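You operate a simulated robot arm through the tools that you are given. There is no shell and no other tool. Be economical: measure what you need, move in short steps, check, and stop when the job is done.

You are at the controls of a simulated robot arm. One attempt, no reset.

## Task
Mix green in the orange pot from the yellow tin and the blue tin.
Fine: empty both tins into the pot and put them back; stir with the blue paddle till no streaks show; paddle back; leave the other tins. Set down upright: yellow tin, blue tin.

It is judged by the outcome, as a careful person would: the job done as asked, and still so three seconds after it is handed in. It fails if anything else is knocked over, pushed out of place, dropped, spilled or broken.

## Robot
A 7-joint arm with a three-finger gripper on a trunk, on a base that drives. Base frame: it is fixed to the floor where the robot stands at the start and does not move with it; the origin is under the middle of the robot, x ahead of it, y to its left, z up; the surface under the hand at the start is at about z = 840. Readings come in mm, rad, newtons and seconds.
With the tool pointing down near the work surface it reaches from about 480 to 920 mm from the robot's upright axis, wherever it stands. Its first joint turns from -2.897 to 2.897 rad. Places, roughly: cell two of the paddle stand [900, -600, 800]; orange pot (8x8x10 cm) [500, -200, 900]. Payload 2.69 kg.
Tool frame: the origin (TCP) lies between the finger pads and is the grasp point; the fingertips stand 29 mm ahead of it; z points along the fingers, y is the line along which they close. Largest opening 120 mm; the body of the gripper starts 78 mm behind the TCP.
Orientation is that of the tool frame in the base frame, as a unit quaternion [w, x, y, z]. With the fingers straight down and closing along the base's y, the tool's x points along the base's -x, its y along +y and its z along -z.

## Interface
- The arm moves only by the tool arm_command. Its argument "rows" is a list of rows, each a list of 7 numbers: the shift along the base's x, y, z in units of 20 mm (1.0 is 20 mm), then the turn, a rotation vector about the base's x, y, z in units of 6 degrees (1.0 is 6 degrees), then the finger opening in mm, from 0 to 120. In form: [[tx, ty, tz, ax, ay, az, gripper], ...]. A call has 1 to 8 rows; each row shifts and turns the commanded pose from where the row before left it. A call with a number of a shift or a turn outside -1 to 1 is refused whole. Each row takes 0.2 s and may step no farther than 50 mm and 0.15 rad from the row before; otherwise, or with a gripper value out of range, the whole call is refused. Where a pose cannot be reached the arm comes as near as it can. A force on the tool above 40 N (or 10 N above the force at the start of the call, whichever is more), or a blocked arm, ends the call early, and 0.2 s more pass. The fingers move at their own pace and stop on an object; they squeeze with about 44 N. The grip force told is the motor's: it shows also when the fingers shut on nothing. Time passes only in rows, and 0.2 s behind the last, so rows that do not move let the fingers close. The reply holds the time, the measured pose of the TCP, the force on the tool along the base axes, the opening and the grip force, in the units named above and with some noise, with the torque about the TCP (base axes, N m) and any sound that the robot's microphone picked up.
- Cameras (640 x 400 px; columns grow to the right, rows downward): "scene" is now at [189.4, 139.9, 1496.9]; the picture's right is [-0.62, -0.79, 0.00], its down [-0.56, 0.44, -0.71] and it looks along [0.56, -0.44, -0.71] (base axes); focal length 250 px, centre (320, 200). "wrist" rides on the gripper at [63, 0, -104] in the tool frame; the picture's right is [0.00, 1.00, 0.00], its down [-0.83, 0.00, -0.56] and it looks along [-0.56, 0.00, 0.83] (tool axes); focal length 275 px, centre (320, 200).
- snapshot(camera): a new picture of that camera. It takes no simulated time.
- raise_lower(by): slides the trunk up (or, below 0, down) by that many mm; the arm and the scene camera ride with it, the base frame stays. It gives what a move gives, with no picture.
- roll_base(legs): drives the robot by 1 to 6 legs, each [ahead, left, turn to the left] in mm, mm and rad, along the robot's own axes; the way and the turn of a leg run together, so that a leg with both is an arc; at most 1500 mm and 3.142 rad a leg. The arm and the cameras ride along, it lands a little off, and it stops where it bumps. It gives what a move gives.
- head_to(pan, tilt): turns the head with the scene camera to pan (to the left, within 2.496 rad either way) and tilt (down, from -0.506 to 1.204), counted from straight ahead of the robot. It gives what a move gives.
- probe_pixels(camera, pixels): for up to 12 pixels [column, row] of the newest picture of that camera ("zoom" is the newest enlarged one), the place [x, y, z] in the base frame of the surface seen there, good to about 2 mm. It takes no simulated time.
- enlarge(camera, box): a new picture of the part [left, top, right, bottom] of that camera's present view, enlarged. It takes no simulated time.
- close_job(): hands the job in; it is judged then, once.

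Work in short steps. Measure before you move; look again where a grasp or a placing could have gone wrong, and mend it. You have 80 turns and 52 pictures in all, those below and enlarged ones among them. Open the gripper and draw the arm clear of the work before you hand the job in, unless the task says otherwise; then end with one line.

The tools are called after ">>>" as name(argument=value, ...) on one line, values as JSON. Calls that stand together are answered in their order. arm_command: Moves the arm, as the interface text tells. Its arguments: {"type":"object","properties":{"rows":{"type":"array"}},"required":["rows"]} The other tools are called the same way: raise_lower (by) slides the trunk up or down; roll_base (legs) drives the base; head_to (pan, tilt) turns the head that bears the scene camera; snapshot (camera) takes a picture; probe_pixels (camera, pixels) gives the place of the surface under pixels of a picture; enlarge (camera, box) takes an enlarged picture of a part of a camera's view; close_job () hands the job in.

At the start:

```text
t: 0.0
position: [651.9, -262.2, 1253.8]
tool_rot: [-0.001, 0.0, 1.0, 0.0]
force: [-0.5, 0.4, -0.1]
ft_torque: [0.02, -0.01, 0.02]
finger_gap: 120.2
finger_force: 0.0
trunk travel left (down, up): [-500.0, 86.0]
robot x, y, heading: [-0.1, -1.6, -0.003]
head pan, tilt: [-0.665, 0.787]
```

scene: 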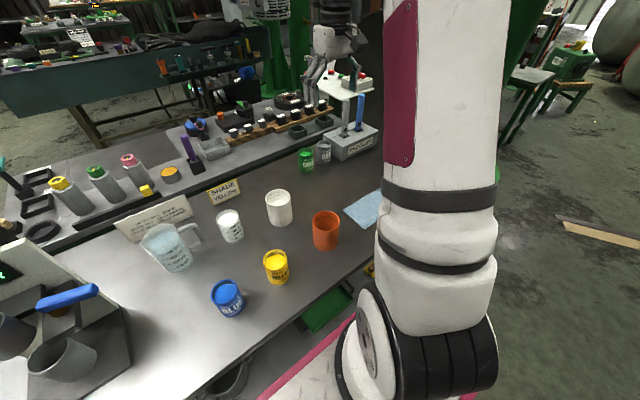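
wrist: 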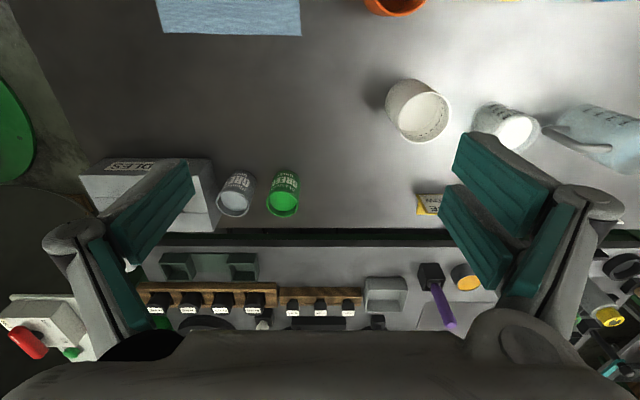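

The scene shows the yellow tin near (276,266), the blue tin near (227,298), the orange pot near (326,230) and the paddle stand near (355,140). I'll enlarge those areas first, then probe.

>>> enlarge(camera="scene", box=[190, 190, 390, 330])

>>> enlarge(camera="scene", box=[280, 50, 400, 180])

>>> probe_pixels(camera="scene", pixels=[[276, 257], [276, 275], [228, 290], [229, 308], [326, 217], [327, 240], [360, 100], [360, 125], [344, 125], [240, 290], [280, 200], [352, 150]])

```text
2.86 times, centred on (290, 260) of scene
```

zoom: 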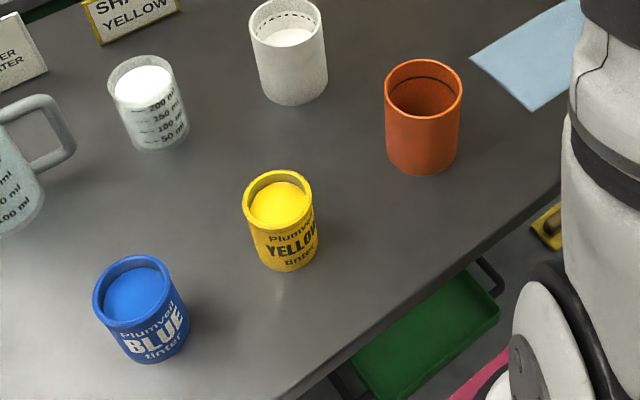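

```text
3.08 times, centred on (340, 115) of scene
```

zoom: 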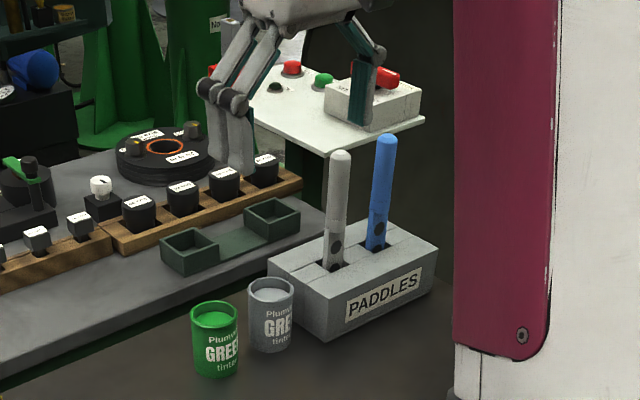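

```text
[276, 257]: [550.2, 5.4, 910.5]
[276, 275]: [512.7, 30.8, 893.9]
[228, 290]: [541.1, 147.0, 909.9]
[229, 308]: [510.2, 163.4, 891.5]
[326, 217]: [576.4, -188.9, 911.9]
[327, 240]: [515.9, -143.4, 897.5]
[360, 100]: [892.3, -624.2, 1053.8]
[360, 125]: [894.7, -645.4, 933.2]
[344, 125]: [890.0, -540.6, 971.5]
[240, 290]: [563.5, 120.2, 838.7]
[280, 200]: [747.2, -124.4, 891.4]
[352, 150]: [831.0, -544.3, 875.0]
```

Both tins are full to near the rim. I'm probing the rim points of the tins, the pot and the paddle next.

>>> probe_pixels(camera="scene", pixels=[[264, 260], [287, 260], [275.5, 250.7], [277, 270], [212, 291.5], [238.5, 287.5], [224.5, 280.5], [229, 302.5], [313.7, 221], [338.8, 221], [326.4, 211.5], [326.4, 230.5]])

>>> probe_pixels(camera="zoom", pixels=[[386, 138], [383, 170], [378, 225], [374, 250], [391, 170], [375, 170], [338, 160], [435, 246], [270, 262], [362, 220], [328, 340], [434, 290]])

>>> probe_pixels(camera="wrist", pixels=[[394, 5], [398, 14], [395, 0], [420, 100], [440, 300], [230, 25]])

```text
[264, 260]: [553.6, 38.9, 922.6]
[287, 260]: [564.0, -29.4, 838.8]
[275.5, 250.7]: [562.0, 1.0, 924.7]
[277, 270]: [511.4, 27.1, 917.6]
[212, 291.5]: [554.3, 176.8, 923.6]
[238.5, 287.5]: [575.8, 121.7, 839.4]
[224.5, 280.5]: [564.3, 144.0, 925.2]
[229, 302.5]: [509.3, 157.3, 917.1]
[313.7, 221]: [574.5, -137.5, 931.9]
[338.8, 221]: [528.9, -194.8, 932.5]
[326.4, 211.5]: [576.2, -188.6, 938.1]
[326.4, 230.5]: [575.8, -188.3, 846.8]
```

```text
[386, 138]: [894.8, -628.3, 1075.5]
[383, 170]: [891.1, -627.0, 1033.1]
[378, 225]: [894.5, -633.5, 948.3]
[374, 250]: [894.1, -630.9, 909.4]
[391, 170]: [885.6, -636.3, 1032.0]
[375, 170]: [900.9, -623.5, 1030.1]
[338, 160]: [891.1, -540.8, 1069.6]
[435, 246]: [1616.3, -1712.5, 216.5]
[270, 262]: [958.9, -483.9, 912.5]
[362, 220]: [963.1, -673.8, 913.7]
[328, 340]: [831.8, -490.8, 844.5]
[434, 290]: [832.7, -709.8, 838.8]
```

```text
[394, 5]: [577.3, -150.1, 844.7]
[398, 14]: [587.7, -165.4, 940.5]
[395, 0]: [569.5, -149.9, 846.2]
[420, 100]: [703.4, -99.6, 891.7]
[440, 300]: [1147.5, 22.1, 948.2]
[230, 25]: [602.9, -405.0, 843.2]
```

Pot: centre about (549,-165), rim z 939. Yellow tin: about (538,13). Blue tin: about (537,151), rim z 924. I need the table's front edge to see whether a horizontal grasp fits.

>>> probe_pixels(camera="scene", pixels=[[200, 370], [230, 360], [225, 366], [290, 320], [300, 305], [293, 312], [345, 270], [366, 250], [355, 262], [320, 285], [260, 335], [180, 395]])

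>>> raise_lower(by=-150)

```text
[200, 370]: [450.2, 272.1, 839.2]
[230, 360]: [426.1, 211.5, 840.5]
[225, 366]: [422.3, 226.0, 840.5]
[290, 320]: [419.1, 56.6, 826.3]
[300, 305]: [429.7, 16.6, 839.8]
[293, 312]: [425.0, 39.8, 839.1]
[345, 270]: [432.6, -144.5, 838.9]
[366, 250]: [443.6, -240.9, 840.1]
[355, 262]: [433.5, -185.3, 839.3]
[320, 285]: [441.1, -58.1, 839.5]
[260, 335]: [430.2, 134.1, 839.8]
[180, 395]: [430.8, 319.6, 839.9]
```

```text
t: 1.8
position: [650.8, -263.8, 1101.7]
tool_rot: [0.0, 0.0, 1.0, -0.001]
force: [0.6, 0.4, 0.6]
ft_torque: [-0.02, 0.01, 0.03]
finger_gap: 120.2
finger_force: 0.1
trunk travel left (down, up): [-350.0, 236.0]
robot x, y, heading: [1.3, 0.9, -0.003]
head pan, tilt: [-0.665, 0.787]
```

The table edge is at x≈420, z 840. Driving back 200 mm gives room for a level grasp with the wrist camera on top, and then I'll start yawing the tool 180°.

>>> roll_base(legs=[[-200, 0, 0]])

>>> arm_command(rows=[[0, 0.4, 0, 0, 0, 1, 120], [0, 0.4, 0, 0, 0, 1, 120], [0, 0.4, 0, 0, 0, 1, 120], [0, 0.4, 0, 0, 0, 1, 120], [0, 0.4, 0, 0, 0, 1, 120], [0, 0.4, 0, 0, 0, 1, 120], [0, 0.4, 0, 0, 0, 1, 120], [0, 0.4, 0, 0, 0, 1, 120]])

```text
t: 3.3
position: [454.4, -260.2, 1102.7]
tool_rot: [0.0, -0.001, 1.0, 0.0]
force: [1.4, 0.4, -0.8]
ft_torque: [-0.02, 0.0, 0.0]
finger_gap: 119.9
finger_force: 0.1
trunk travel left (down, up): [-350.0, 236.0]
robot x, y, heading: [-198.0, 1.6, 0.003]
head pan, tilt: [-0.665, 0.787]
```

```text
t: 5.1
position: [453.7, -198.6, 1102.9]
tool_rot: [0.0, -0.408, 0.913, -0.001]
force: [-0.5, 0.3, 0.4]
ft_torque: [0.02, 0.01, -0.01]
finger_gap: 120.0
finger_force: 0.1
trunk travel left (down, up): [-350.0, 236.0]
robot x, y, heading: [-196.9, -1.3, 0.007]
head pan, tilt: [-0.665, 0.787]
```

The yaw is tracking well. I'm continuing it.

>>> arm_command(rows=[[0, 0.5, 0, 0, 0, 1, 120], [0, 0.5, 0, 0, 0, 1, 120], [0, 0.5, 0, 0, 0, 1, 120], [0, 0.5, 0, 0, 0, 1, 120], [0, 0.5, 0, 0, 0, 1, 120], [0, 0.5, 0, 0, 0, 1, 120], [0, 0.5, 0, 0, 0, 1, 120], [0, 0.5, 0, 0, 0, 1, 120]])

>>> arm_command(rows=[[0, 0.5, 0, 0, 0, 1, 120], [0, 0.5, 0, 0, 0, 1, 120], [0, 0.5, 0, 0, 0, 1, 120], [0, 0.5, 0, 0, 0, 1, 120], [0, 0.5, 0, 0, 0, 1, 120], [0, 0.5, 0, 0, 0, 1, 120], [0, 0.5, 0, 0, 0, 1, 120], [0, 0.5, 0, 0, 0, 1, 120]])

>>> arm_command(rows=[[0, 0.5, 0, 0, 0, 1, 120], [0, 0.5, 0, 0, 0, 1, 120], [0, 0.5, 0, 0, 0, 1, 120], [0, 0.5, 0, 0, 0, 1, 120], [0, 0.3, 0, 0, 0, 1, 120], [0, 0, 0, 0, 0, 1, 120]])

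```text
t: 6.9
position: [454.7, -116.4, 1103.2]
tool_rot: [0.0, 0.744, -0.668, 0.0]
force: [-0.7, -0.2, 0.0]
ft_torque: [0.01, 0.01, -0.01]
finger_gap: 120.1
finger_force: 0.1
trunk travel left (down, up): [-350.0, 236.0]
robot x, y, heading: [-198.9, -3.3, 0.002]
head pan, tilt: [-0.665, 0.787]
```

```text
t: 8.7
position: [454.0, -37.9, 1103.4]
tool_rot: [0.001, 0.951, -0.308, 0.0]
force: [-0.1, -0.3, -0.8]
ft_torque: [0.0, 0.02, -0.02]
finger_gap: 120.0
finger_force: 0.1
trunk travel left (down, up): [-350.0, 236.0]
robot x, y, heading: [-198.5, -0.8, -0.002]
head pan, tilt: [-0.665, 0.787]
```

```text
t: 10.1
position: [453.6, 10.7, 1108.1]
tool_rot: [0.003, 1.0, -0.028, 0.008]
force: [-0.1, 5.8, -0.7]
ft_torque: [-0.61, 0.01, 0.0]
finger_gap: 119.9
finger_force: 0.0
out of reach, approached as far as the arm can: row 6
trunk travel left (down, up): [-350.0, 236.0]
robot x, y, heading: [-201.3, 2.0, 0.001]
head pan, tilt: [-0.665, 0.787]
```

The yaw is about 3° short of 180° at the joint limit. I'm backing off half a unit and pitching the tool up to level.

>>> arm_command(rows=[[0, 0, 0, 0, 0, -0.6, 120], [0, 0, 0, 0, -1, 0, 120], [0, 0, 0, 0, -1, 0, 120], [0, 0, 0, 0, -1, 0, 120], [0, 0, 0, 0, -1, 0, 120], [0, 0, 0, 0, -1, 0, 120], [0, 0, 0, 0, -1, 0, 120], [0, 0, 0, 0, -1, 0, 120]])

>>> arm_command(rows=[[0, 0, 0, 0, -1, 0, 120], [0, 0, 0, 0, -1, 0, 120], [0, 0, 0, 0, -1, 0, 120], [0, 0, 0, 0, -1, 0, 120], [0, 0, 0, 0, -1, 0, 120], [0, 0, 0, 0, -1, 0, 120], [0, 0, 0, 0, -1, 0, 120]])

```text
t: 11.9
position: [452.8, 8.2, 1108.5]
tool_rot: [-0.02, 0.929, -0.057, 0.366]
force: [0.0, 0.8, -0.5]
ft_torque: [-0.01, -0.01, 0.0]
finger_gap: 120.0
finger_force: 0.1
trunk travel left (down, up): [-350.0, 236.0]
robot x, y, heading: [-198.6, -4.5, -0.003]
head pan, tilt: [-0.665, 0.787]
```

```text
t: 13.5
position: [561.3, 11.3, 1205.5]
tool_rot: [-0.058, 0.749, -0.061, 0.658]
force: [0.1, -0.8, 0.7]
ft_torque: [0.04, -0.01, 0.01]
finger_gap: 120.0
finger_force: 0.1
out of reach, approached as far as the arm can: row 1, 2, 3, 4, 5, 6, 7
trunk travel left (down, up): [-350.0, 236.0]
robot x, y, heading: [-197.5, -1.0, 0.004]
head pan, tilt: [-0.665, 0.787]
```

The arm can only level out farther forward and higher relative to its shoulder: it went to x 561, z 1205. So I'll drive back another 130 mm and lower the trunk, then check.

>>> roll_base(legs=[[-140, 0, 0]])

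>>> raise_lower(by=-250)

>>> arm_command(rows=[[0, 0, 0, 0, 0, 0, 120]])

```text
t: 14.9
position: [420.4, 9.7, 1205.6]
tool_rot: [-0.056, 0.749, -0.062, 0.658]
force: [-0.8, 0.4, 0.0]
ft_torque: [0.0, -0.04, -0.01]
finger_gap: 120.1
finger_force: 0.1
trunk travel left (down, up): [-350.0, 236.0]
robot x, y, heading: [-337.1, -0.2, 0.002]
head pan, tilt: [-0.665, 0.787]
```

```text
t: 17.4
position: [486.8, 11.1, 953.0]
tool_rot: [-0.061, 0.752, -0.063, 0.654]
force: [0.1, 0.0, 0.2]
ft_torque: [-0.04, -0.01, 0.02]
finger_gap: 120.1
finger_force: 0.1
trunk travel left (down, up): [-100.0, 486.0]
robot x, y, heading: [-343.7, -0.4, 0.008]
head pan, tilt: [-0.665, 0.787]
```

```text
t: 17.9
position: [486.6, 11.1, 953.1]
tool_rot: [-0.06, 0.751, -0.063, 0.654]
force: [0.3, -0.6, -0.3]
ft_torque: [-0.02, 0.0, 0.01]
finger_gap: 120.1
finger_force: 0.1
trunk travel left (down, up): [-100.0, 486.0]
robot x, y, heading: [-340.1, 1.1, 0.003]
head pan, tilt: [-0.665, 0.787]
```

The tool is now level within 8°, with a 10° roll error, at (487,11,953). I'm backing up and lowering while I correct the roll and pitch.

>>> arm_command(rows=[[-1, 0, 0, 0, 0, 0, 120], [-1, 0, 0, -0.5, 0, 0, 120], [-1, 0, 0, -0.5, 0, 0, 120], [0, 0, -0.5, -0.5, 0, 0, 120]])

>>> snapshot(camera="scene")

```text
t: 19.1
position: [475.8, 9.3, 943.5]
tool_rot: [-0.038, 0.78, -0.029, 0.624]
force: [0.2, -0.7, -0.5]
ft_torque: [-0.03, 0.0, 0.0]
finger_gap: 120.0
finger_force: 0.0
out of reach, approached as far as the arm can: row 1, 2, 3, 4
trunk travel left (down, up): [-100.0, 486.0]
robot x, y, heading: [-340.5, 0.2, 0.006]
head pan, tilt: [-0.665, 0.787]
stopped in row 4: the arm was blocked; the commanded pose is now the measured one
```

```text
47 pictures are left
```

scene: 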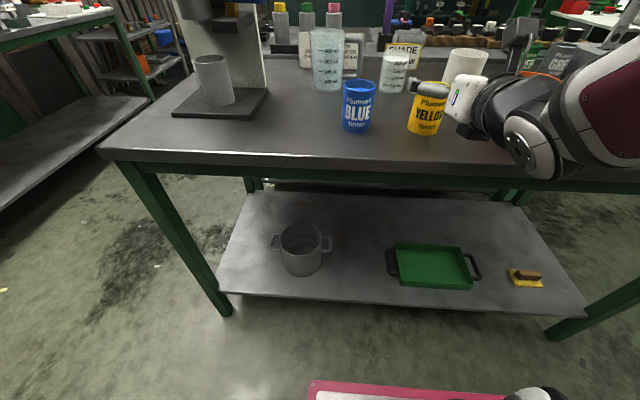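

The flipped camera-up pose sits at the joint limit. A camera-down pose has better wrist range, with the grasp pitched 30° down so the camera clears the table edge. I'll raise the trunk and roll the tool back +180° about its axis.

>>> raise_lower(by=150)

>>> arm_command(rows=[[0, 0, 0, 1, 0, 0, 120], [0, 0, 0, 1, 0, 0, 120], [0, 0, 0, 1, 0, 0, 120], [0, 0, 0, 1, 0, 0, 120], [0, 0, 0, 1, 0, 0, 120], [0, 0, 0, 1, 0, 0, 120], [0, 0, 0, 1, 0, 0, 120], [0, 0, 0, 1, 0, 0, 120]])

>>> arm_command(rows=[[0, 0, 0, 1, 0, 0, 120], [0, 0, 0, 1, 0, 0, 120], [0, 0, 0, 1, 0, 0, 120], [0, 0, 0, 1, 0, 0, 120], [0, 0, 0, 1, 0, 0, 120], [0, 0, 0, 1, 0, 0, 120], [0, 0, 0, 1, 0, 0, 120], [0, 0, 0, 1, 0, 0, 120]])

>>> arm_command(rows=[[0, 0, 0, 1, 0, 0, 120], [0, 0, 0, 1, 0, 0, 120], [0, 0, 0, 1, 0, 0, 120], [0, 0, 0, 1, 0, 0, 120], [0, 0, 0, 1, 0, 0, 120], [0, 0, 0, 1, 0, 0, 120], [0, 0, 0, 1, 0, 0, 120], [0, 0, 0, 1, 0, 0, 120]])

>>> arm_command(rows=[[0, 0, 0, 1, 0, 0, 120], [0, 0, 0, 1, 0, 0, 120], [0, 0, 0, 1, 0, 0, 120], [0, 0, 0, 1, 0, 0, 120], [0, 0, 0, 1, 0, 0, 120]])

```text
t: 20.8
position: [476.2, 5.5, 1095.1]
tool_rot: [-0.035, 0.779, -0.032, 0.626]
force: [0.0, -0.2, -0.3]
ft_torque: [0.01, 0.02, 0.0]
finger_gap: 120.1
finger_force: 0.0
trunk travel left (down, up): [-250.0, 336.0]
robot x, y, heading: [-339.7, 0.5, 0.004]
head pan, tilt: [-0.665, 0.787]
```

```text
t: 22.6
position: [474.9, 6.0, 1095.6]
tool_rot: [-0.349, 0.697, -0.285, 0.558]
force: [-0.2, 0.0, 0.4]
ft_torque: [0.0, 0.02, 0.01]
finger_gap: 120.1
finger_force: 0.1
trunk travel left (down, up): [-250.0, 336.0]
robot x, y, heading: [-337.9, 0.8, 0.006]
head pan, tilt: [-0.665, 0.787]
```

```text
t: 24.4
position: [484.1, 4.9, 1099.6]
tool_rot: [0.601, -0.495, 0.487, -0.395]
force: [0.6, 1.4, 1.0]
ft_torque: [0.03, 0.0, 0.0]
finger_gap: 120.0
finger_force: 0.1
out of reach, approached as far as the arm can: row 6, 8
trunk travel left (down, up): [-250.0, 336.0]
robot x, y, heading: [-338.3, -2.9, 0.001]
head pan, tilt: [-0.665, 0.787]
```

```text
t: 26.2
position: [498.9, 2.3, 1107.0]
tool_rot: [0.752, -0.207, 0.605, -0.162]
force: [0.2, 0.4, 0.0]
ft_torque: [-0.02, 0.01, 0.04]
finger_gap: 119.9
finger_force: 0.1
out of reach, approached as far as the arm can: row 2, 4, 6, 8
trunk travel left (down, up): [-250.0, 336.0]
robot x, y, heading: [-343.7, 4.1, 0.007]
head pan, tilt: [-0.665, 0.787]
```

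```text
t: 27.4
position: [502.1, 2.3, 1110.3]
tool_rot: [0.779, -0.006, 0.627, 0.0]
force: [0.0, 0.0, 0.0]
ft_torque: [-0.03, 0.01, 0.04]
finger_gap: 120.1
finger_force: 0.1
out of reach, approached as far as the arm can: row 3
trunk travel left (down, up): [-250.0, 336.0]
robot x, y, heading: [-340.4, -3.7, 0.006]
head pan, tilt: [-0.665, 0.787]
```

The roll is done: the tool is now camera-down and points 12° up. I'm pitching it 42° to get 30° down and retreating to x≈430.

>>> arm_command(rows=[[-0.45, 0.07, 0, 0, 0.87, 0, 120], [-0.45, 0.07, 0, 0, 0.87, 0, 120], [-0.45, 0.07, 0, 0, 0.87, 0, 120], [-0.45, 0.07, 0, 0, 0.87, 0, 120], [-0.45, 0.07, 0, 0, 0.87, 0, 120], [-0.45, 0.07, 0, 0, 0.87, 0, 120], [-0.45, 0.07, 0, 0, 0.87, 0, 120], [-0.45, 0.07, 0, 0.1, 0.87, 0, 120]])

>>> arm_command(rows=[[0, 0, -1, 0, 0, 0, 120], [0, 0, -1, 0, 0, 0, 120], [0, 0, -1, 0, 0, 0, 120], [0, 0, -1, 0, 0, 0, 120], [0, 0, -1, 0, 0, 0, 120]])

>>> snapshot(camera="wrist")

```text
t: 29.2
position: [431.8, 12.9, 1110.5]
tool_rot: [0.505, -0.003, 0.863, 0.005]
force: [0.4, 0.7, 0.0]
ft_torque: [0.02, 0.0, -0.03]
finger_gap: 119.9
finger_force: 0.0
out of reach, approached as far as the arm can: row 1
trunk travel left (down, up): [-250.0, 336.0]
robot x, y, heading: [-342.0, -2.0, 0.007]
head pan, tilt: [-0.665, 0.787]
```

```text
t: 30.4
position: [438.7, 12.8, 1012.9]
tool_rot: [0.503, -0.003, 0.864, 0.005]
force: [0.4, -0.9, 0.8]
ft_torque: [-0.02, -0.02, -0.01]
finger_gap: 120.1
finger_force: 0.2
out of reach, approached as far as the arm can: row 5
trunk travel left (down, up): [-250.0, 336.0]
robot x, y, heading: [-337.5, 0.2, 0.006]
head pan, tilt: [-0.665, 0.787]
```

```text
46 pictures are left
```

wrist: 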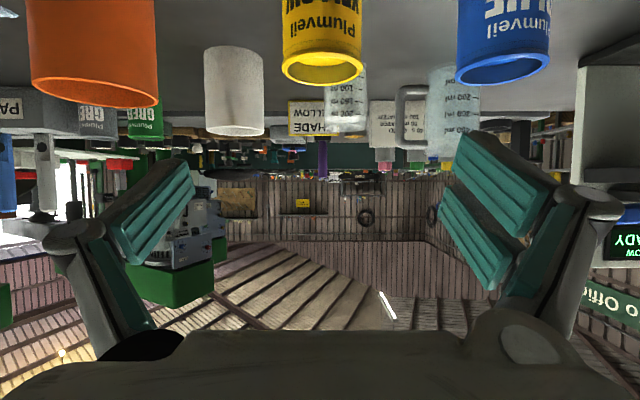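

The yellow tin is centred at column 322. I'll probe the tin edges in the wrist view for accurate centres and lower the trunk 130 mm to grasp height.

>>> probe_pixels(camera="wrist", pixels=[[284, 55], [360, 55], [285, 20], [359, 20], [322, 40], [322, 83], [459, 50], [546, 50], [502, 50], [503, 82], [95, 60], [95, 104]])

>>> raise_lower(by=-135)

```text
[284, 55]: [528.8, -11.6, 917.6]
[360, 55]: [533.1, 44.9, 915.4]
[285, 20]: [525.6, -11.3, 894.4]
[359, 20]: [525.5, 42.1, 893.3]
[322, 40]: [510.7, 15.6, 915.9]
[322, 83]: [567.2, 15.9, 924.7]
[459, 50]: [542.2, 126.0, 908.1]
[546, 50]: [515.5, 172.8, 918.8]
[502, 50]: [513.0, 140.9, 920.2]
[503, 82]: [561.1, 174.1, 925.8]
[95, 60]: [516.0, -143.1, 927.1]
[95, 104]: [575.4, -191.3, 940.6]
```

```text
t: 32.0
position: [462.7, 14.0, 879.8]
tool_rot: [0.504, -0.003, 0.864, 0.006]
force: [0.1, 0.4, -0.1]
ft_torque: [-0.03, -0.01, 0.03]
finger_gap: 120.2
finger_force: 0.1
trunk travel left (down, up): [-115.0, 471.0]
robot x, y, heading: [-341.0, 1.1, -0.001]
head pan, tilt: [-0.665, 0.787]
```

TCP is at (463,14,880) with yellow centred at (539,16). I'm advancing 76 mm and closing gently.

>>> arm_command(rows=[[0.95, 0.1, -0.1, 0, 0, 0, 120], [0.95, 0, -0.1, 0, 0, 0, 120], [0.95, 0, -0.1, 0, 0, 0, 120], [0.95, 0, 0, 0, 0, 0, 120]])

>>> snapshot(camera="scene")

>>> snapshot(camera="wrist")

```text
t: 33.0
position: [537.9, 16.3, 872.8]
tool_rot: [0.505, -0.003, 0.863, 0.006]
force: [0.2, 0.2, 0.8]
ft_torque: [0.06, 0.03, 0.02]
finger_gap: 119.6
finger_force: 0.2
trunk travel left (down, up): [-115.0, 471.0]
robot x, y, heading: [-343.5, 4.8, 0.003]
head pan, tilt: [-0.665, 0.787]
```

```text
45 pictures are left
```

scene: 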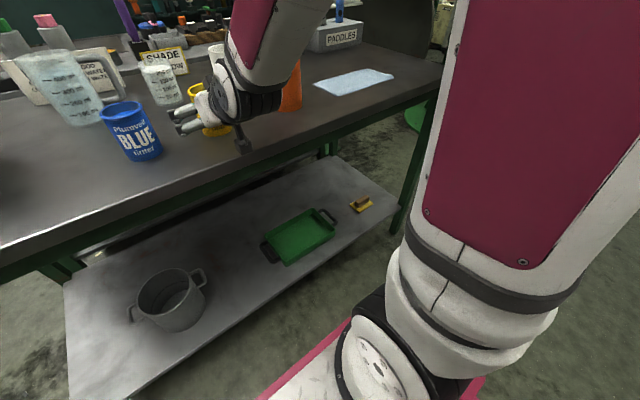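

```text
44 pictures are left
```

wrist: 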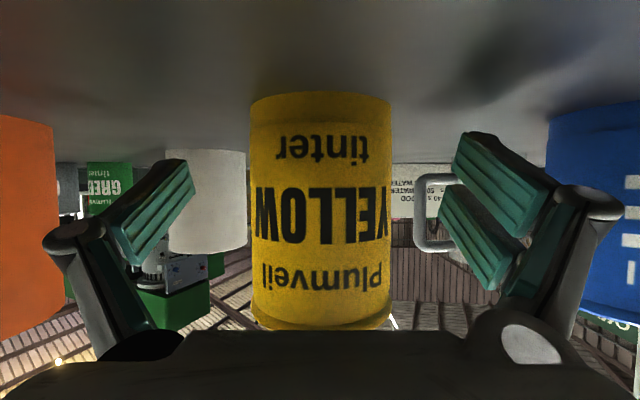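

The tin is centred between the fingers at column 321, so I close and lift a little. The base odometry wanders by a few mm, but the tin is centred in view.

>>> arm_command(rows=[[0, 0, 0, 0, 0, 0, 80], [0, 0, 0, 0, 0, 0, 60], [0, 0, 0, 0, 0, 0, 45], [0, 0, 0, 0, 0, 0, 45], [0, 0, 0, 0, 0, 0, 45]])

>>> arm_command(rows=[[0, 0, 0.3, 0, 0, 0, 45], [0, 0, 0.5, 0, 0, 0, 45], [0, 0, 0.7, 0, 0, 0, 45]])

>>> snapshot(camera="wrist")

```text
t: 34.2
position: [537.6, 16.0, 873.6]
tool_rot: [0.504, -0.003, 0.864, 0.005]
force: [-0.6, 0.8, 1.2]
ft_torque: [0.14, 0.0, -0.01]
finger_gap: 58.1
finger_force: 44.0
trunk travel left (down, up): [-115.0, 471.0]
robot x, y, heading: [-336.3, 2.6, 0.009]
head pan, tilt: [-0.665, 0.787]
```

```text
t: 35.0
position: [537.7, 15.3, 902.2]
tool_rot: [0.504, -0.002, 0.863, 0.004]
force: [-0.1, 0.0, -2.7]
ft_torque: [-0.03, 0.0, 0.0]
finger_gap: 58.3
finger_force: 44.2
trunk travel left (down, up): [-115.0, 471.0]
robot x, y, heading: [-340.6, 1.0, 0.0]
head pan, tilt: [-0.665, 0.787]
```

```text
43 pictures are left
```

wrist: 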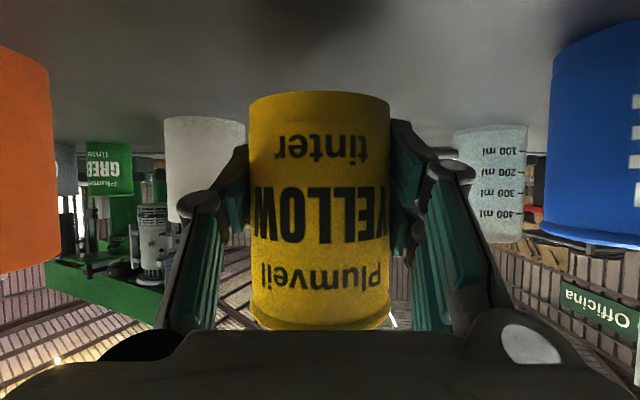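

The tin is held firmly, about 0.28 kg, with the lip 51 mm above the TCP. I lift it and carry it level over to the right side of the pot at a safe height.

>>> arm_command(rows=[[0, 0, 0.5, 0, 0, 0, 45], [0, 0, 0.8, 0, 0, 0, 45], [0, 0, 0.9, 0, 0, 0, 45], [0, 0, 0.9, 0, 0, 0, 45], [0, 0, 0.9, 0, 0, 0, 45], [0, 0, 0.8, 0, 0, 0, 45], [0.25, 0, 0.6, 0, 0, 0, 45], [0.3, 0, 0, 0, 0, 0, 45]])

>>> arm_command(rows=[[0, -0.3, 0, 0, 0, 0, 45], [0, -0.6, 0, 0, 0, 0, 45], [0, -0.8, 0, 0, 0, 0, 45], [0, -0.8, 0, 0, 0, 0, 45], [0, -0.9, 0, 0, 0, 0, 45], [0, -0.9, 0, 0, 0, 0, 45], [0, -0.9, 0, 0, 0, 0, 45], [0, -0.9, 0, 0, 0, 0, 45]])

>>> arm_command(rows=[[0, -0.9, 0, 0, 0, 0, 45], [0, -0.9, 0, 0, 0, 0, 45], [0, -0.9, 0, 0, 0, 0, 45], [0, -0.9, 0, 0, 0, 0, 45], [0, -0.8, 0, 0, 0, 0, 45], [0, -0.8, 0, 0, 0, 0, 45], [0, -0.6, 0, 0, 0, 0, 45], [0, -0.2, 0, 0, 0, 0, 45]])

>>> snapshot(camera="wrist")

>>> snapshot(camera="scene")

```text
t: 36.8
position: [549.6, 16.7, 1010.0]
tool_rot: [0.503, -0.003, 0.864, 0.006]
force: [0.0, -0.2, -3.1]
ft_torque: [-0.04, -0.02, -0.01]
finger_gap: 58.0
finger_force: 44.3
trunk travel left (down, up): [-115.0, 471.0]
robot x, y, heading: [-336.9, -1.0, 0.002]
head pan, tilt: [-0.665, 0.787]
```

```text
t: 38.6
position: [551.2, -105.8, 1010.1]
tool_rot: [0.505, -0.004, 0.863, 0.007]
force: [0.8, -0.2, -2.4]
ft_torque: [0.0, -0.02, 0.02]
finger_gap: 58.4
finger_force: 43.9
trunk travel left (down, up): [-115.0, 471.0]
robot x, y, heading: [-339.2, -4.2, 0.004]
head pan, tilt: [-0.665, 0.787]
```

```text
t: 40.4
position: [549.7, -226.8, 1010.5]
tool_rot: [0.504, -0.002, 0.864, 0.004]
force: [0.1, 0.0, -2.2]
ft_torque: [0.0, -0.02, -0.03]
finger_gap: 58.4
finger_force: 43.7
trunk travel left (down, up): [-115.0, 471.0]
robot x, y, heading: [-340.2, 0.2, 0.004]
head pan, tilt: [-0.665, 0.787]
```

```text
42 pictures are left
```

wrist: 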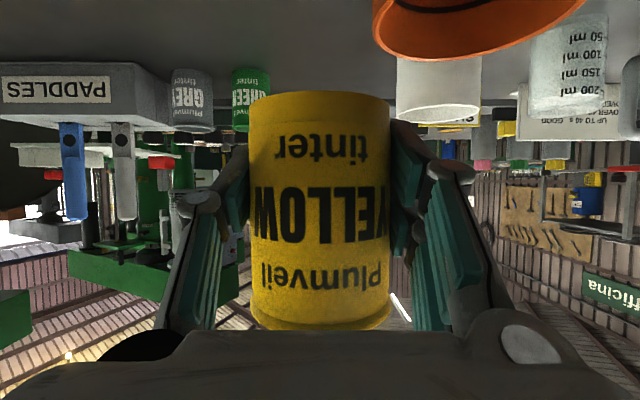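

```text
41 pictures are left
```

scene: 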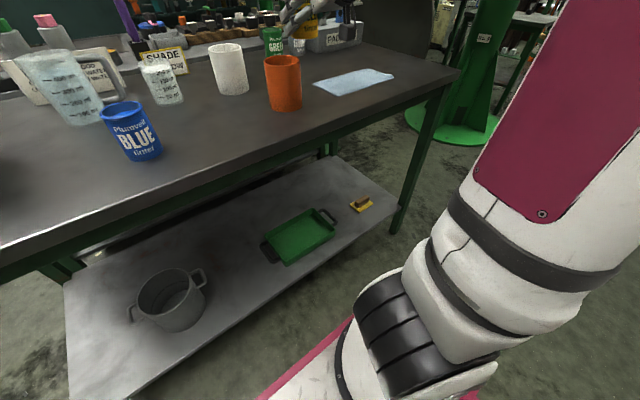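

The tin is at (550,-227,1010). I'm re-aiming the head to watch the pour and tilting to 24° (below spilling) while lowering.

>>> head_to(pan=-0.5, tilt=0.5)

>>> arm_command(rows=[[0, 0, -0.1, -0.8, 0, 0, 45], [0, 0, -0.2, -0.8, 0, 0, 45], [0, 0, -0.4, -0.8, 0, 0, 45], [0, 0, -0.5, -0.8, 0, 0, 45], [0, 0, -0.5, -0.4, 0, 0, 45]])

>>> snapshot(camera="scene")

```text
t: 41.2
position: [548.2, -227.1, 1010.3]
tool_rot: [0.504, -0.003, 0.864, 0.006]
force: [-0.3, -0.4, -3.3]
ft_torque: [0.0, -0.02, 0.01]
finger_gap: 58.0
finger_force: 44.2
trunk travel left (down, up): [-115.0, 471.0]
robot x, y, heading: [-339.5, -0.5, 0.008]
head pan, tilt: [-0.499, 0.499]
```

```text
t: 42.4
position: [549.9, -227.9, 982.7]
tool_rot: [0.499, -0.095, 0.846, -0.16]
force: [-2.2, -1.2, 37.4]
ft_torque: [1.04, -0.38, 0.02]
finger_gap: 58.3
finger_force: 43.4
trunk travel left (down, up): [-115.0, 471.0]
robot x, y, heading: [-335.7, -2.9, 0.002]
head pan, tilt: [-0.499, 0.499]
```

```text
40 pictures are left
```

scene: 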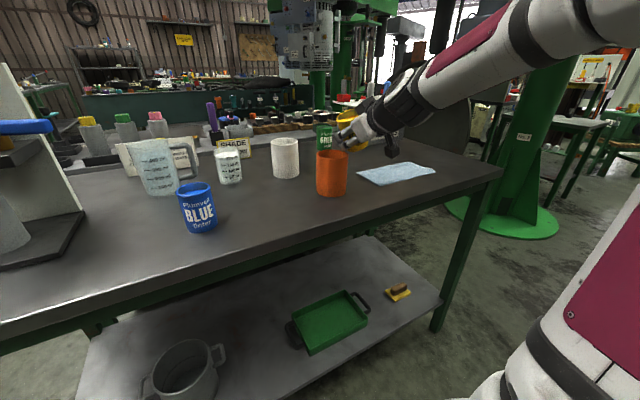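

The force reads 37 N upward, so a finger is pressing on the pot rim. I'm raising straight away and then looking.

>>> arm_command(rows=[[0, 0, 0.6, 0, 0, 0, 45], [0, 0, 0.6, 0, 0, 0, 45], [0, 0, 0.2, 0, 0, 0, 45]])

>>> enlarge(camera="scene", box=[260, 80, 460, 210])

>>> snapshot(camera="wrist")

```text
t: 43.2
position: [548.7, -225.6, 1003.5]
tool_rot: [0.494, -0.097, 0.85, -0.156]
force: [0.4, 1.7, -2.7]
ft_torque: [0.02, 0.02, 0.01]
finger_gap: 58.4
finger_force: 43.9
trunk travel left (down, up): [-115.0, 471.0]
robot x, y, heading: [-339.6, 1.4, 0.005]
head pan, tilt: [-0.499, 0.499]
```

```text
3.08 times, centred on (360, 145) of scene
```

zoom: 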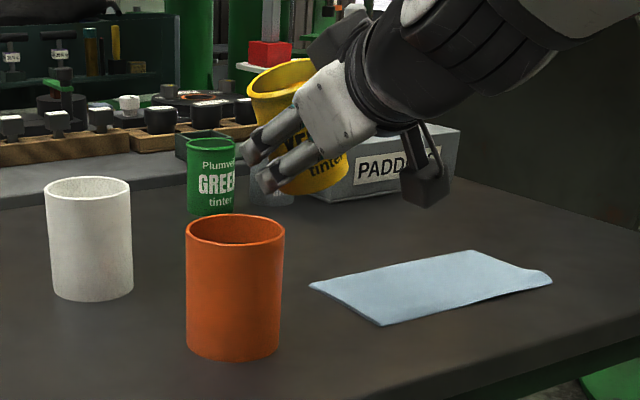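

```text
38 pictures are left
```

wrist: 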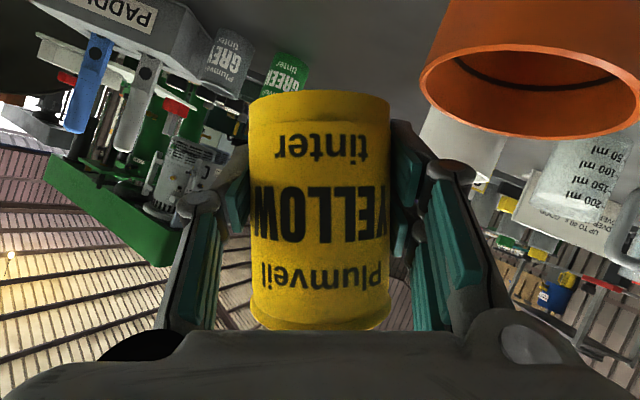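

Clear of the pot now, and nothing has spilled. I'm checking that the pot hasn't shifted by probing its rim.

>>> probe_pixels(camera="zoom", pixels=[[187, 232], [284, 232], [236, 216], [236, 248], [236, 262], [190, 300], [278, 300]])

>>> probe_pixels(camera="wrist", pixels=[[422, 70], [639, 95], [530, 137], [530, 44], [520, 46], [445, 20], [630, 60]])

```text
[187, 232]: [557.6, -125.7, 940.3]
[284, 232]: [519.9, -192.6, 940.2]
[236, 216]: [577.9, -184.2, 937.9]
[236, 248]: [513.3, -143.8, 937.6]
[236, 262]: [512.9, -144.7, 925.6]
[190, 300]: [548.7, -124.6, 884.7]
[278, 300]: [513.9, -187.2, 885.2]
```

```text
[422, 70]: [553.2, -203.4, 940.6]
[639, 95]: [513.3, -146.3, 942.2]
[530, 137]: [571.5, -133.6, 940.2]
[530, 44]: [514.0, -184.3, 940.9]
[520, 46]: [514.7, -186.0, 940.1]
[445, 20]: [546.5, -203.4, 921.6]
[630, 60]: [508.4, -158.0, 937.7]
```

The pot is unmoved, with its centre at (548,-164). I start pouring slowly, 3° per row, keeping the lip over y≈-180.

>>> arm_command(rows=[[0, -0.07, 0, -0.5, 0, 0, 45], [0, -0.07, 0, -0.5, 0, 0, 45], [0, -0.07, 0, -0.5, 0, 0, 45], [0, -0.07, 0, -0.5, 0, 0, 45], [0, -0.07, 0, -0.5, 0, 0, 45], [0, -0.07, 0, -0.5, 0, 0, 45], [0, -0.07, 0, -0.5, 0, 0, 45], [0, -0.07, 0, -0.5, 0, 0, 45]])

>>> enlarge(camera="scene", box=[260, 80, 460, 210])

```text
t: 45.0
position: [549.4, -238.8, 1003.9]
tool_rot: [0.464, -0.198, 0.798, -0.33]
force: [-0.5, 0.5, -3.5]
ft_torque: [0.01, 0.0, 0.01]
finger_gap: 58.3
finger_force: 44.1
trunk travel left (down, up): [-115.0, 471.0]
robot x, y, heading: [-338.5, 0.6, 0.002]
head pan, tilt: [-0.499, 0.499]
```

```text
3.08 times, centred on (360, 145) of scene
```

zoom: 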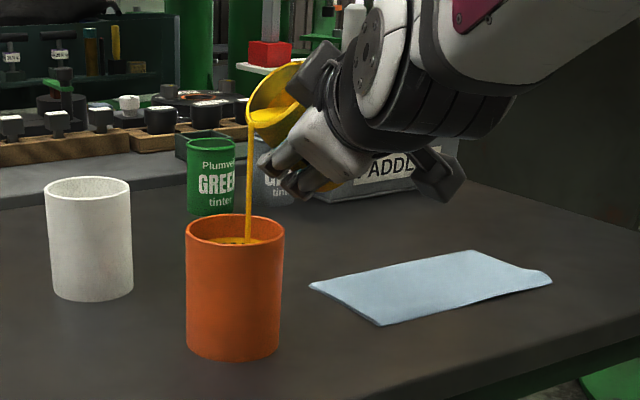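

A clean stream is falling into the pot, just right of centre. I continue the tilt and shift slightly toward the centre.

>>> arm_command(rows=[[0, 0.05, 0.03, -0.5, 0, 0, 45], [0, 0.05, 0.03, -0.5, 0, 0, 45], [0, 0.05, 0.03, -0.5, 0, 0, 45], [0, 0.05, 0.03, -0.5, 0, 0, 45], [0, 0.05, 0.03, -0.5, 0, 0, 45], [0, 0.05, 0.03, -0.5, 0, 0, 45], [0, 0.05, 0.03, -0.5, 0, 0, 45], [0, 0.05, 0.03, -0.5, 0, 0, 45]])

>>> enlarge(camera="scene", box=[260, 80, 460, 210])

```text
t: 46.8
position: [549.8, -229.7, 1009.1]
tool_rot: [0.412, -0.29, 0.712, -0.488]
force: [-0.3, -0.2, -1.6]
ft_torque: [0.03, 0.03, -0.01]
finger_gap: 58.4
finger_force: 43.8
trunk travel left (down, up): [-115.0, 471.0]
robot x, y, heading: [-343.4, 2.4, 0.004]
head pan, tilt: [-0.499, 0.499]
```

```text
3.08 times, centred on (360, 145) of scene
```

zoom: 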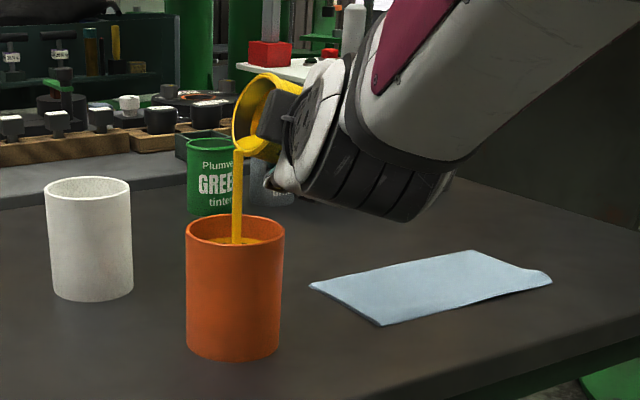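

The stream is still centred. I'm continuing to about 94° and then about 118°.

>>> arm_command(rows=[[0, 0.06, 0.02, -0.5, 0, 0, 45], [0, 0.06, 0.02, -0.5, 0, 0, 45], [0, 0.06, 0.02, -0.5, 0, 0, 45], [0, 0.06, 0.02, -0.5, 0, 0, 45], [0, 0.06, 0.02, -0.5, 0, 0, 45], [0, 0.06, 0.02, -0.5, 0, 0, 45], [0, 0.06, 0.02, -0.5, 0, 0, 45], [0, 0.06, 0.02, -0.5, 0, 0, 45]])

>>> arm_command(rows=[[0, 0.1, 0.03, -0.6, 0, 0, 45], [0, 0.1, 0.03, -0.6, 0, 0, 45], [0, 0.1, 0.03, -0.6, 0, 0, 45], [0, 0.1, 0.03, -0.6, 0, 0, 45], [0, 0.1, 0.03, -0.6, 0, 0, 45], [0, 0.1, 0.03, -0.5, 0, 0, 45], [0, 0.1, 0.03, -0.5, 0, 0, 45]])

>>> enlarge(camera="scene", box=[260, 80, 460, 210])

```text
t: 48.6
position: [550.2, -219.7, 1012.6]
tool_rot: [-0.344, 0.369, -0.594, 0.626]
force: [-0.8, 1.0, -1.0]
ft_torque: [-0.01, 0.0, -0.05]
finger_gap: 58.4
finger_force: 44.3
trunk travel left (down, up): [-115.0, 471.0]
robot x, y, heading: [-338.6, 3.1, -0.003]
head pan, tilt: [-0.499, 0.499]
```

```text
t: 50.2
position: [550.6, -207.2, 1016.4]
tool_rot: [-0.259, 0.433, -0.451, 0.736]
force: [-0.1, 0.2, -0.6]
ft_torque: [-0.01, -0.01, 0.03]
finger_gap: 58.3
finger_force: 43.8
trunk travel left (down, up): [-115.0, 471.0]
robot x, y, heading: [-341.1, -5.7, 0.003]
head pan, tilt: [-0.499, 0.499]
```

```text
3.08 times, centred on (360, 145) of scene
```

zoom: 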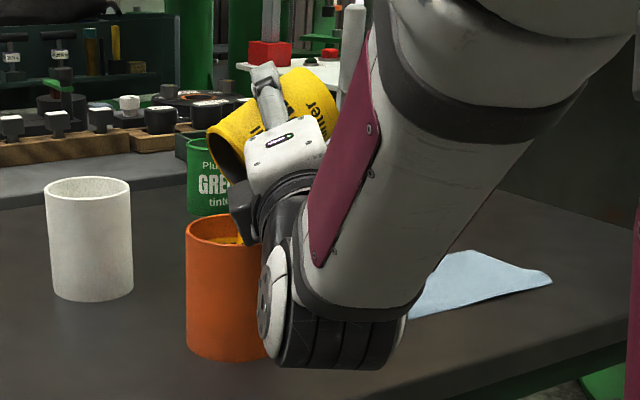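

The tin is tilted about 118° and nearly empty. I'm continuing gently to about 135° and dwelling so it drains.

>>> arm_command(rows=[[0, 0.12, 0.05, -0.6, 0, 0, 45], [0, 0.12, 0.05, -0.6, 0, 0, 45], [0, 0.12, 0.05, -0.6, 0, 0, 45], [0, 0.12, 0.05, -0.6, 0, 0, 45], [0, 0.12, 0.05, -0.4, 0, 0, 45], [0, 0, 0, 0, 0, 0, 45], [0, 0, 0, 0, 0, 0, 45], [0, 0, 0, 0, 0, 0, 45]])

>>> arm_command(rows=[[0, 0, 0, 0, 0, 0, 45], [0, 0, 0, 0, 0, 0, 45], [0, 0, 0, 0, 0, 0, 45], [0, 0, 0, 0, 0, 0, 45], [0, 0, 0, 0, 0, 0, 45], [0, 0, 0, 0, 0, 0, 45], [0, 0, 0, 0, 0, 0, 45], [0, 0, 0, 0, 0, 0, 45]])

>>> enlarge(camera="scene", box=[260, 80, 460, 210])

>>> snapshot(camera="wrist")

```text
t: 52.0
position: [548.4, -193.0, 1021.9]
tool_rot: [-0.193, 0.466, -0.339, 0.794]
force: [0.6, 0.1, -0.4]
ft_torque: [0.01, -0.01, 0.0]
finger_gap: 58.3
finger_force: 44.0
trunk travel left (down, up): [-115.0, 471.0]
robot x, y, heading: [-336.9, 2.9, 0.003]
head pan, tilt: [-0.499, 0.499]
```

```text
t: 53.8
position: [550.3, -194.6, 1021.0]
tool_rot: [-0.192, 0.466, -0.34, 0.794]
force: [0.3, 0.2, -0.6]
ft_torque: [0.03, -0.01, 0.05]
finger_gap: 58.1
finger_force: 44.1
trunk travel left (down, up): [-115.0, 471.0]
robot x, y, heading: [-340.2, -0.1, 0.002]
head pan, tilt: [-0.499, 0.499]
```

```text
3.08 times, centred on (360, 145) of scene
```

zoom: 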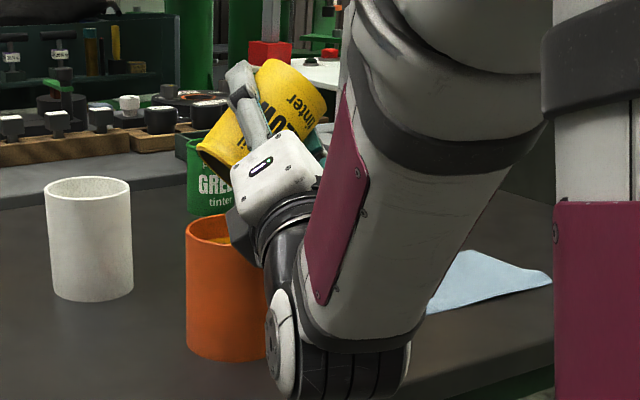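

```text
33 pictures are left
```

wrist: 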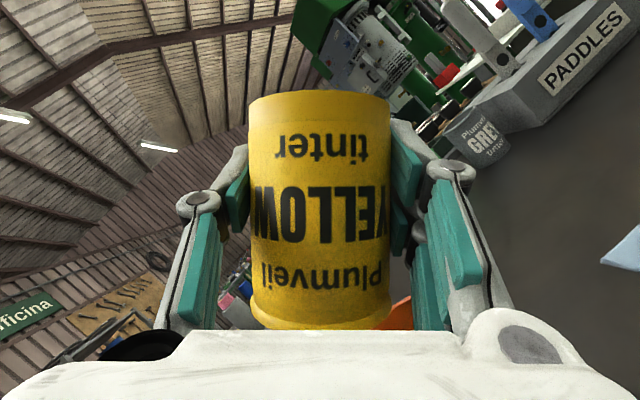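

The tin is drained, with the weight reading down from about 2.8 N to 0.5 N. I reverse the tilt with the lip over the pot and rise slightly.

>>> arm_command(rows=[[0, -0.2, 0.05, 1, 0, 0, 45], [0, -0.2, 0.05, 1, 0, 0, 45], [0, -0.2, 0.05, 1, 0, 0, 45], [0, -0.2, 0.05, 1, 0, 0, 45], [0, -0.2, 0.05, 1, 0, 0, 45], [0, -0.2, 0.05, 1, 0, 0, 45], [0, -0.2, 0.05, 1, 0, 0, 45], [0, -0.2, 0.05, 1, 0, 0, 45]])

>>> arm_command(rows=[[0, 0, 0, 1, 0, 0, 45], [0, 0, 0, 1, 0, 0, 45], [0, 0, 0, 1, 0, 0, 45], [0, 0, 0, 1, 0, 0, 45], [0, 0, 0, 1, 0, 0, 45], [0, 0, 0, 1, 0, 0, 45], [0, 0, 0, 1, 0, 0, 45], [0, 0, 0, 1, 0, 0, 45]])

>>> arm_command(rows=[[0, 0, 0, 1, 0, 0, 45], [0, 0, 0, 1, 0, 0, 45], [0, 0, 0, 1, 0, 0, 45], [0, 0, 0, 1, 0, 0, 45], [0, 0, 0, 1, 0, 0, 45], [0, 0, 0, 1, 0, 0, 45], [0, 0, 0, 0.4, 0, 0, 45]])

>>> snapshot(camera="scene")

```text
t: 55.6
position: [550.3, -226.6, 1029.7]
tool_rot: [0.365, -0.347, 0.634, -0.587]
force: [0.3, 1.7, -1.6]
ft_torque: [0.0, 0.0, -0.03]
finger_gap: 58.4
finger_force: 44.2
trunk travel left (down, up): [-115.0, 471.0]
robot x, y, heading: [-335.4, -0.6, 0.004]
head pan, tilt: [-0.499, 0.499]
```

```text
t: 57.4
position: [549.0, -225.9, 1027.7]
tool_rot: [0.474, -0.169, 0.818, -0.278]
force: [0.5, -0.3, -1.2]
ft_torque: [-0.01, -0.05, 0.07]
finger_gap: 58.1
finger_force: 43.7
trunk travel left (down, up): [-115.0, 471.0]
robot x, y, heading: [-336.9, -2.8, 0.004]
head pan, tilt: [-0.499, 0.499]
```

```text
t: 59.0
position: [549.2, -225.8, 1030.2]
tool_rot: [0.504, -0.003, 0.864, 0.006]
force: [0.4, -0.6, 0.3]
ft_torque: [-0.04, 0.0, -0.03]
finger_gap: 58.4
finger_force: 43.8
trunk travel left (down, up): [-115.0, 471.0]
robot x, y, heading: [-340.4, -1.5, 0.004]
head pan, tilt: [-0.499, 0.499]
```

```text
32 pictures are left
```

scene: 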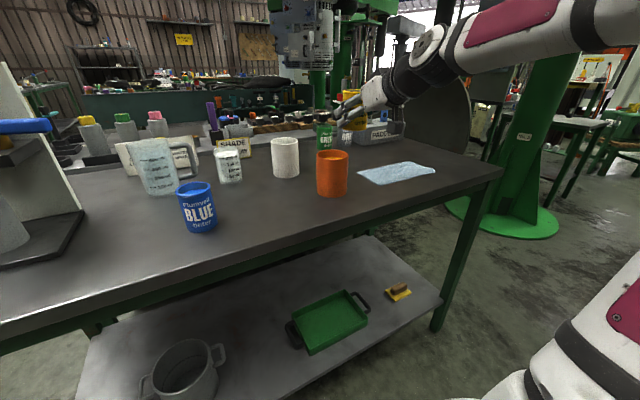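

The tin is upright again and nothing has spilled. I carry it back to (538,16) and lower it to its original height.

>>> arm_command(rows=[[0, 1, 0, 0, 0, 0, 45], [0, 1, 0, 0, 0, 0, 45], [0, 1, 0, 0, 0, 0, 45], [0, 1, 0, 0, 0, 0, 45], [0, 1, 0, 0, 0, 0, 45], [0, 1, 0, 0, 0, 0, 45], [0, 1, 0, 0, 0, 0, 45], [0, 1, 0, 0, 0, 0, 45]])

>>> arm_command(rows=[[-0.3, 1, 0, 0, 0, 0, 45], [-0.25, 1, 0, 0, 0, 0, 45], [0, 1, -0.5, 0, 0, 0, 45], [0, 1, -1, 0, 0, 0, 45], [0, 0.1, -1, 0, 0, 0, 45], [0, 0, -1, 0, 0, 0, 45], [0, 0, -1, 0, 0, 0, 45], [0, 0, -1, 0, 0, 0, 45]])

```text
t: 60.8
position: [550.5, -67.0, 1030.0]
tool_rot: [0.503, -0.002, 0.864, 0.005]
force: [1.3, -0.4, -0.8]
ft_torque: [-0.01, -0.01, 0.0]
finger_gap: 58.1
finger_force: 44.3
trunk travel left (down, up): [-115.0, 471.0]
robot x, y, heading: [-341.9, 0.7, 0.001]
head pan, tilt: [-0.499, 0.499]
```

```text
t: 62.6
position: [538.7, 16.0, 920.5]
tool_rot: [0.504, -0.003, 0.864, 0.006]
force: [0.0, 0.3, -1.4]
ft_torque: [0.0, 0.03, 0.01]
finger_gap: 58.6
finger_force: 44.5
trunk travel left (down, up): [-115.0, 471.0]
robot x, y, heading: [-337.9, 1.0, 0.008]
head pan, tilt: [-0.499, 0.499]
```

I'm lowering the last 46 mm, slowing near contact.

>>> arm_command(rows=[[0, 0, -0.9, 0, 0, 0, 45], [0, 0, -0.7, 0, 0, 0, 45], [0, 0, -0.4, 0, 0, 0, 45], [0, 0, -0.2, 0, 0, 0, 45], [0, 0, -0.12, 0, 0, 0, 45]])

>>> snapshot(camera="wrist")

```text
t: 63.8
position: [537.8, 16.8, 873.8]
tool_rot: [0.504, -0.003, 0.864, 0.006]
force: [-0.1, 0.3, -2.2]
ft_torque: [-0.02, 0.01, 0.0]
finger_gap: 58.1
finger_force: 43.9
trunk travel left (down, up): [-115.0, 471.0]
robot x, y, heading: [-337.6, -1.6, 0.001]
head pan, tilt: [-0.499, 0.499]
```

```text
31 pictures are left
```

wrist: 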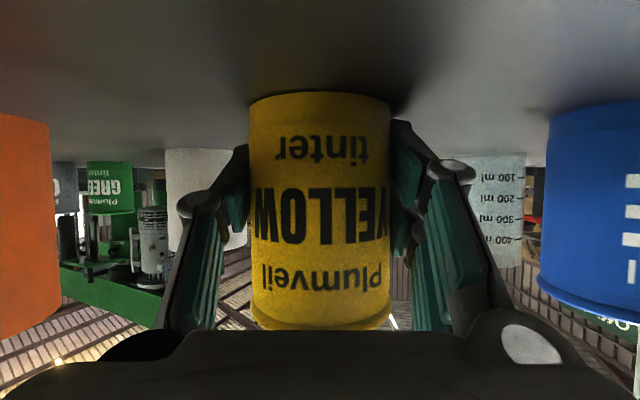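

There's no contact force yet. I'm stepping down about 1 mm at a time.

>>> arm_command(rows=[[0, 0, -0.05, 0, 0, 0, 45], [0, 0, -0.03, 0, 0, 0, 45]])

```text
t: 64.4
position: [538.7, 15.2, 872.2]
tool_rot: [0.505, -0.004, 0.863, 0.006]
force: [-1.0, 0.4, 5.5]
ft_torque: [0.18, 0.17, 0.0]
finger_gap: 58.1
finger_force: 44.1
trunk travel left (down, up): [-115.0, 471.0]
robot x, y, heading: [-337.1, 0.7, 0.003]
head pan, tilt: [-0.499, 0.499]
```

Contact at 5.5 N. I release slowly, then back out.

>>> arm_command(rows=[[0, 0, 0, 0, 0, 0, 62], [0, 0, 0, 0, 0, 0, 75], [0, 0, 0, 0, 0, 0, 100], [0, 0, 0, 0, 0, 0, 120], [0, 0, 0, 0, 0, 0, 120]])

>>> arm_command(rows=[[-0.9, 0, 0, 0, 0, 0, 120], [-0.9, 0, 0, 0, 0, 0, 120], [-0.9, 0, 0, 0, 0, 0, 120], [-0.9, 0, 0, 0, 0, 0, 120], [-0.4, 0, 0, 0, 0, 0, 120]])

>>> snapshot(camera="wrist")

```text
t: 65.6
position: [538.4, 15.9, 872.0]
tool_rot: [0.504, -0.003, 0.864, 0.006]
force: [-0.2, 0.5, -0.2]
ft_torque: [-0.01, -0.02, 0.01]
finger_gap: 120.1
finger_force: 0.0
trunk travel left (down, up): [-115.0, 471.0]
robot x, y, heading: [-346.0, 2.6, 0.004]
head pan, tilt: [-0.499, 0.499]
```

```text
t: 66.8
position: [464.3, 17.0, 875.6]
tool_rot: [0.503, -0.004, 0.864, 0.006]
force: [-0.5, 0.0, 0.1]
ft_torque: [-0.01, -0.01, 0.02]
finger_gap: 119.6
finger_force: 0.1
out of reach, approached as far as the arm can: row 5
trunk travel left (down, up): [-115.0, 471.0]
robot x, y, heading: [-337.8, 3.0, 0.001]
head pan, tilt: [-0.499, 0.499]
```

```text
30 pictures are left
```

wrist: 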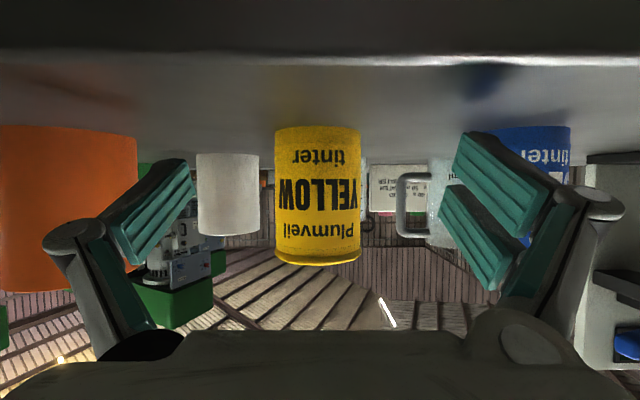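

The yellow tin stands upright in its place. I shift left to line up with the blue tin at y≈150.

>>> arm_command(rows=[[0, 0.95, 0, 0, 0, 0, 120], [0, 0.95, 0, 0, 0, 0, 120], [0, 0.95, 0, 0, 0, 0, 120], [0, 0.95, 0, 0, 0, 0, 120], [0, 0.95, 0, 0, 0, 0, 120], [0, 0.95, 0, 0, 0, 0, 120], [0, 0.95, 0, 0, 0, 0, 120]])

>>> snapshot(camera="wrist")

```text
t: 68.4
position: [469.9, 139.0, 861.0]
tool_rot: [0.483, 0.017, 0.875, 0.02]
force: [-0.2, -2.7, 2.8]
ft_torque: [0.15, -0.13, 0.0]
finger_gap: 120.1
finger_force: 0.1
trunk travel left (down, up): [-115.0, 471.0]
robot x, y, heading: [-336.8, 2.6, 0.001]
head pan, tilt: [-0.499, 0.499]
```

```text
29 pictures are left
```

wrist: 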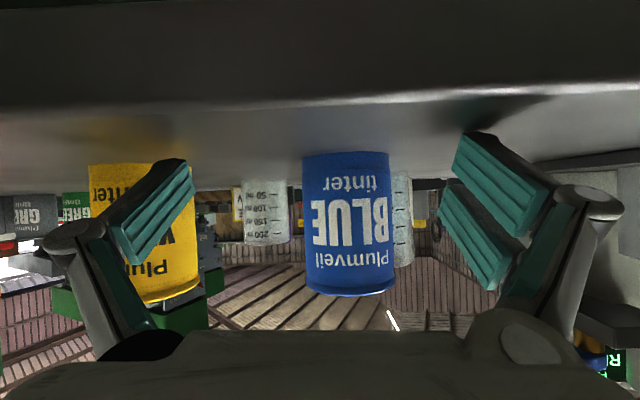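

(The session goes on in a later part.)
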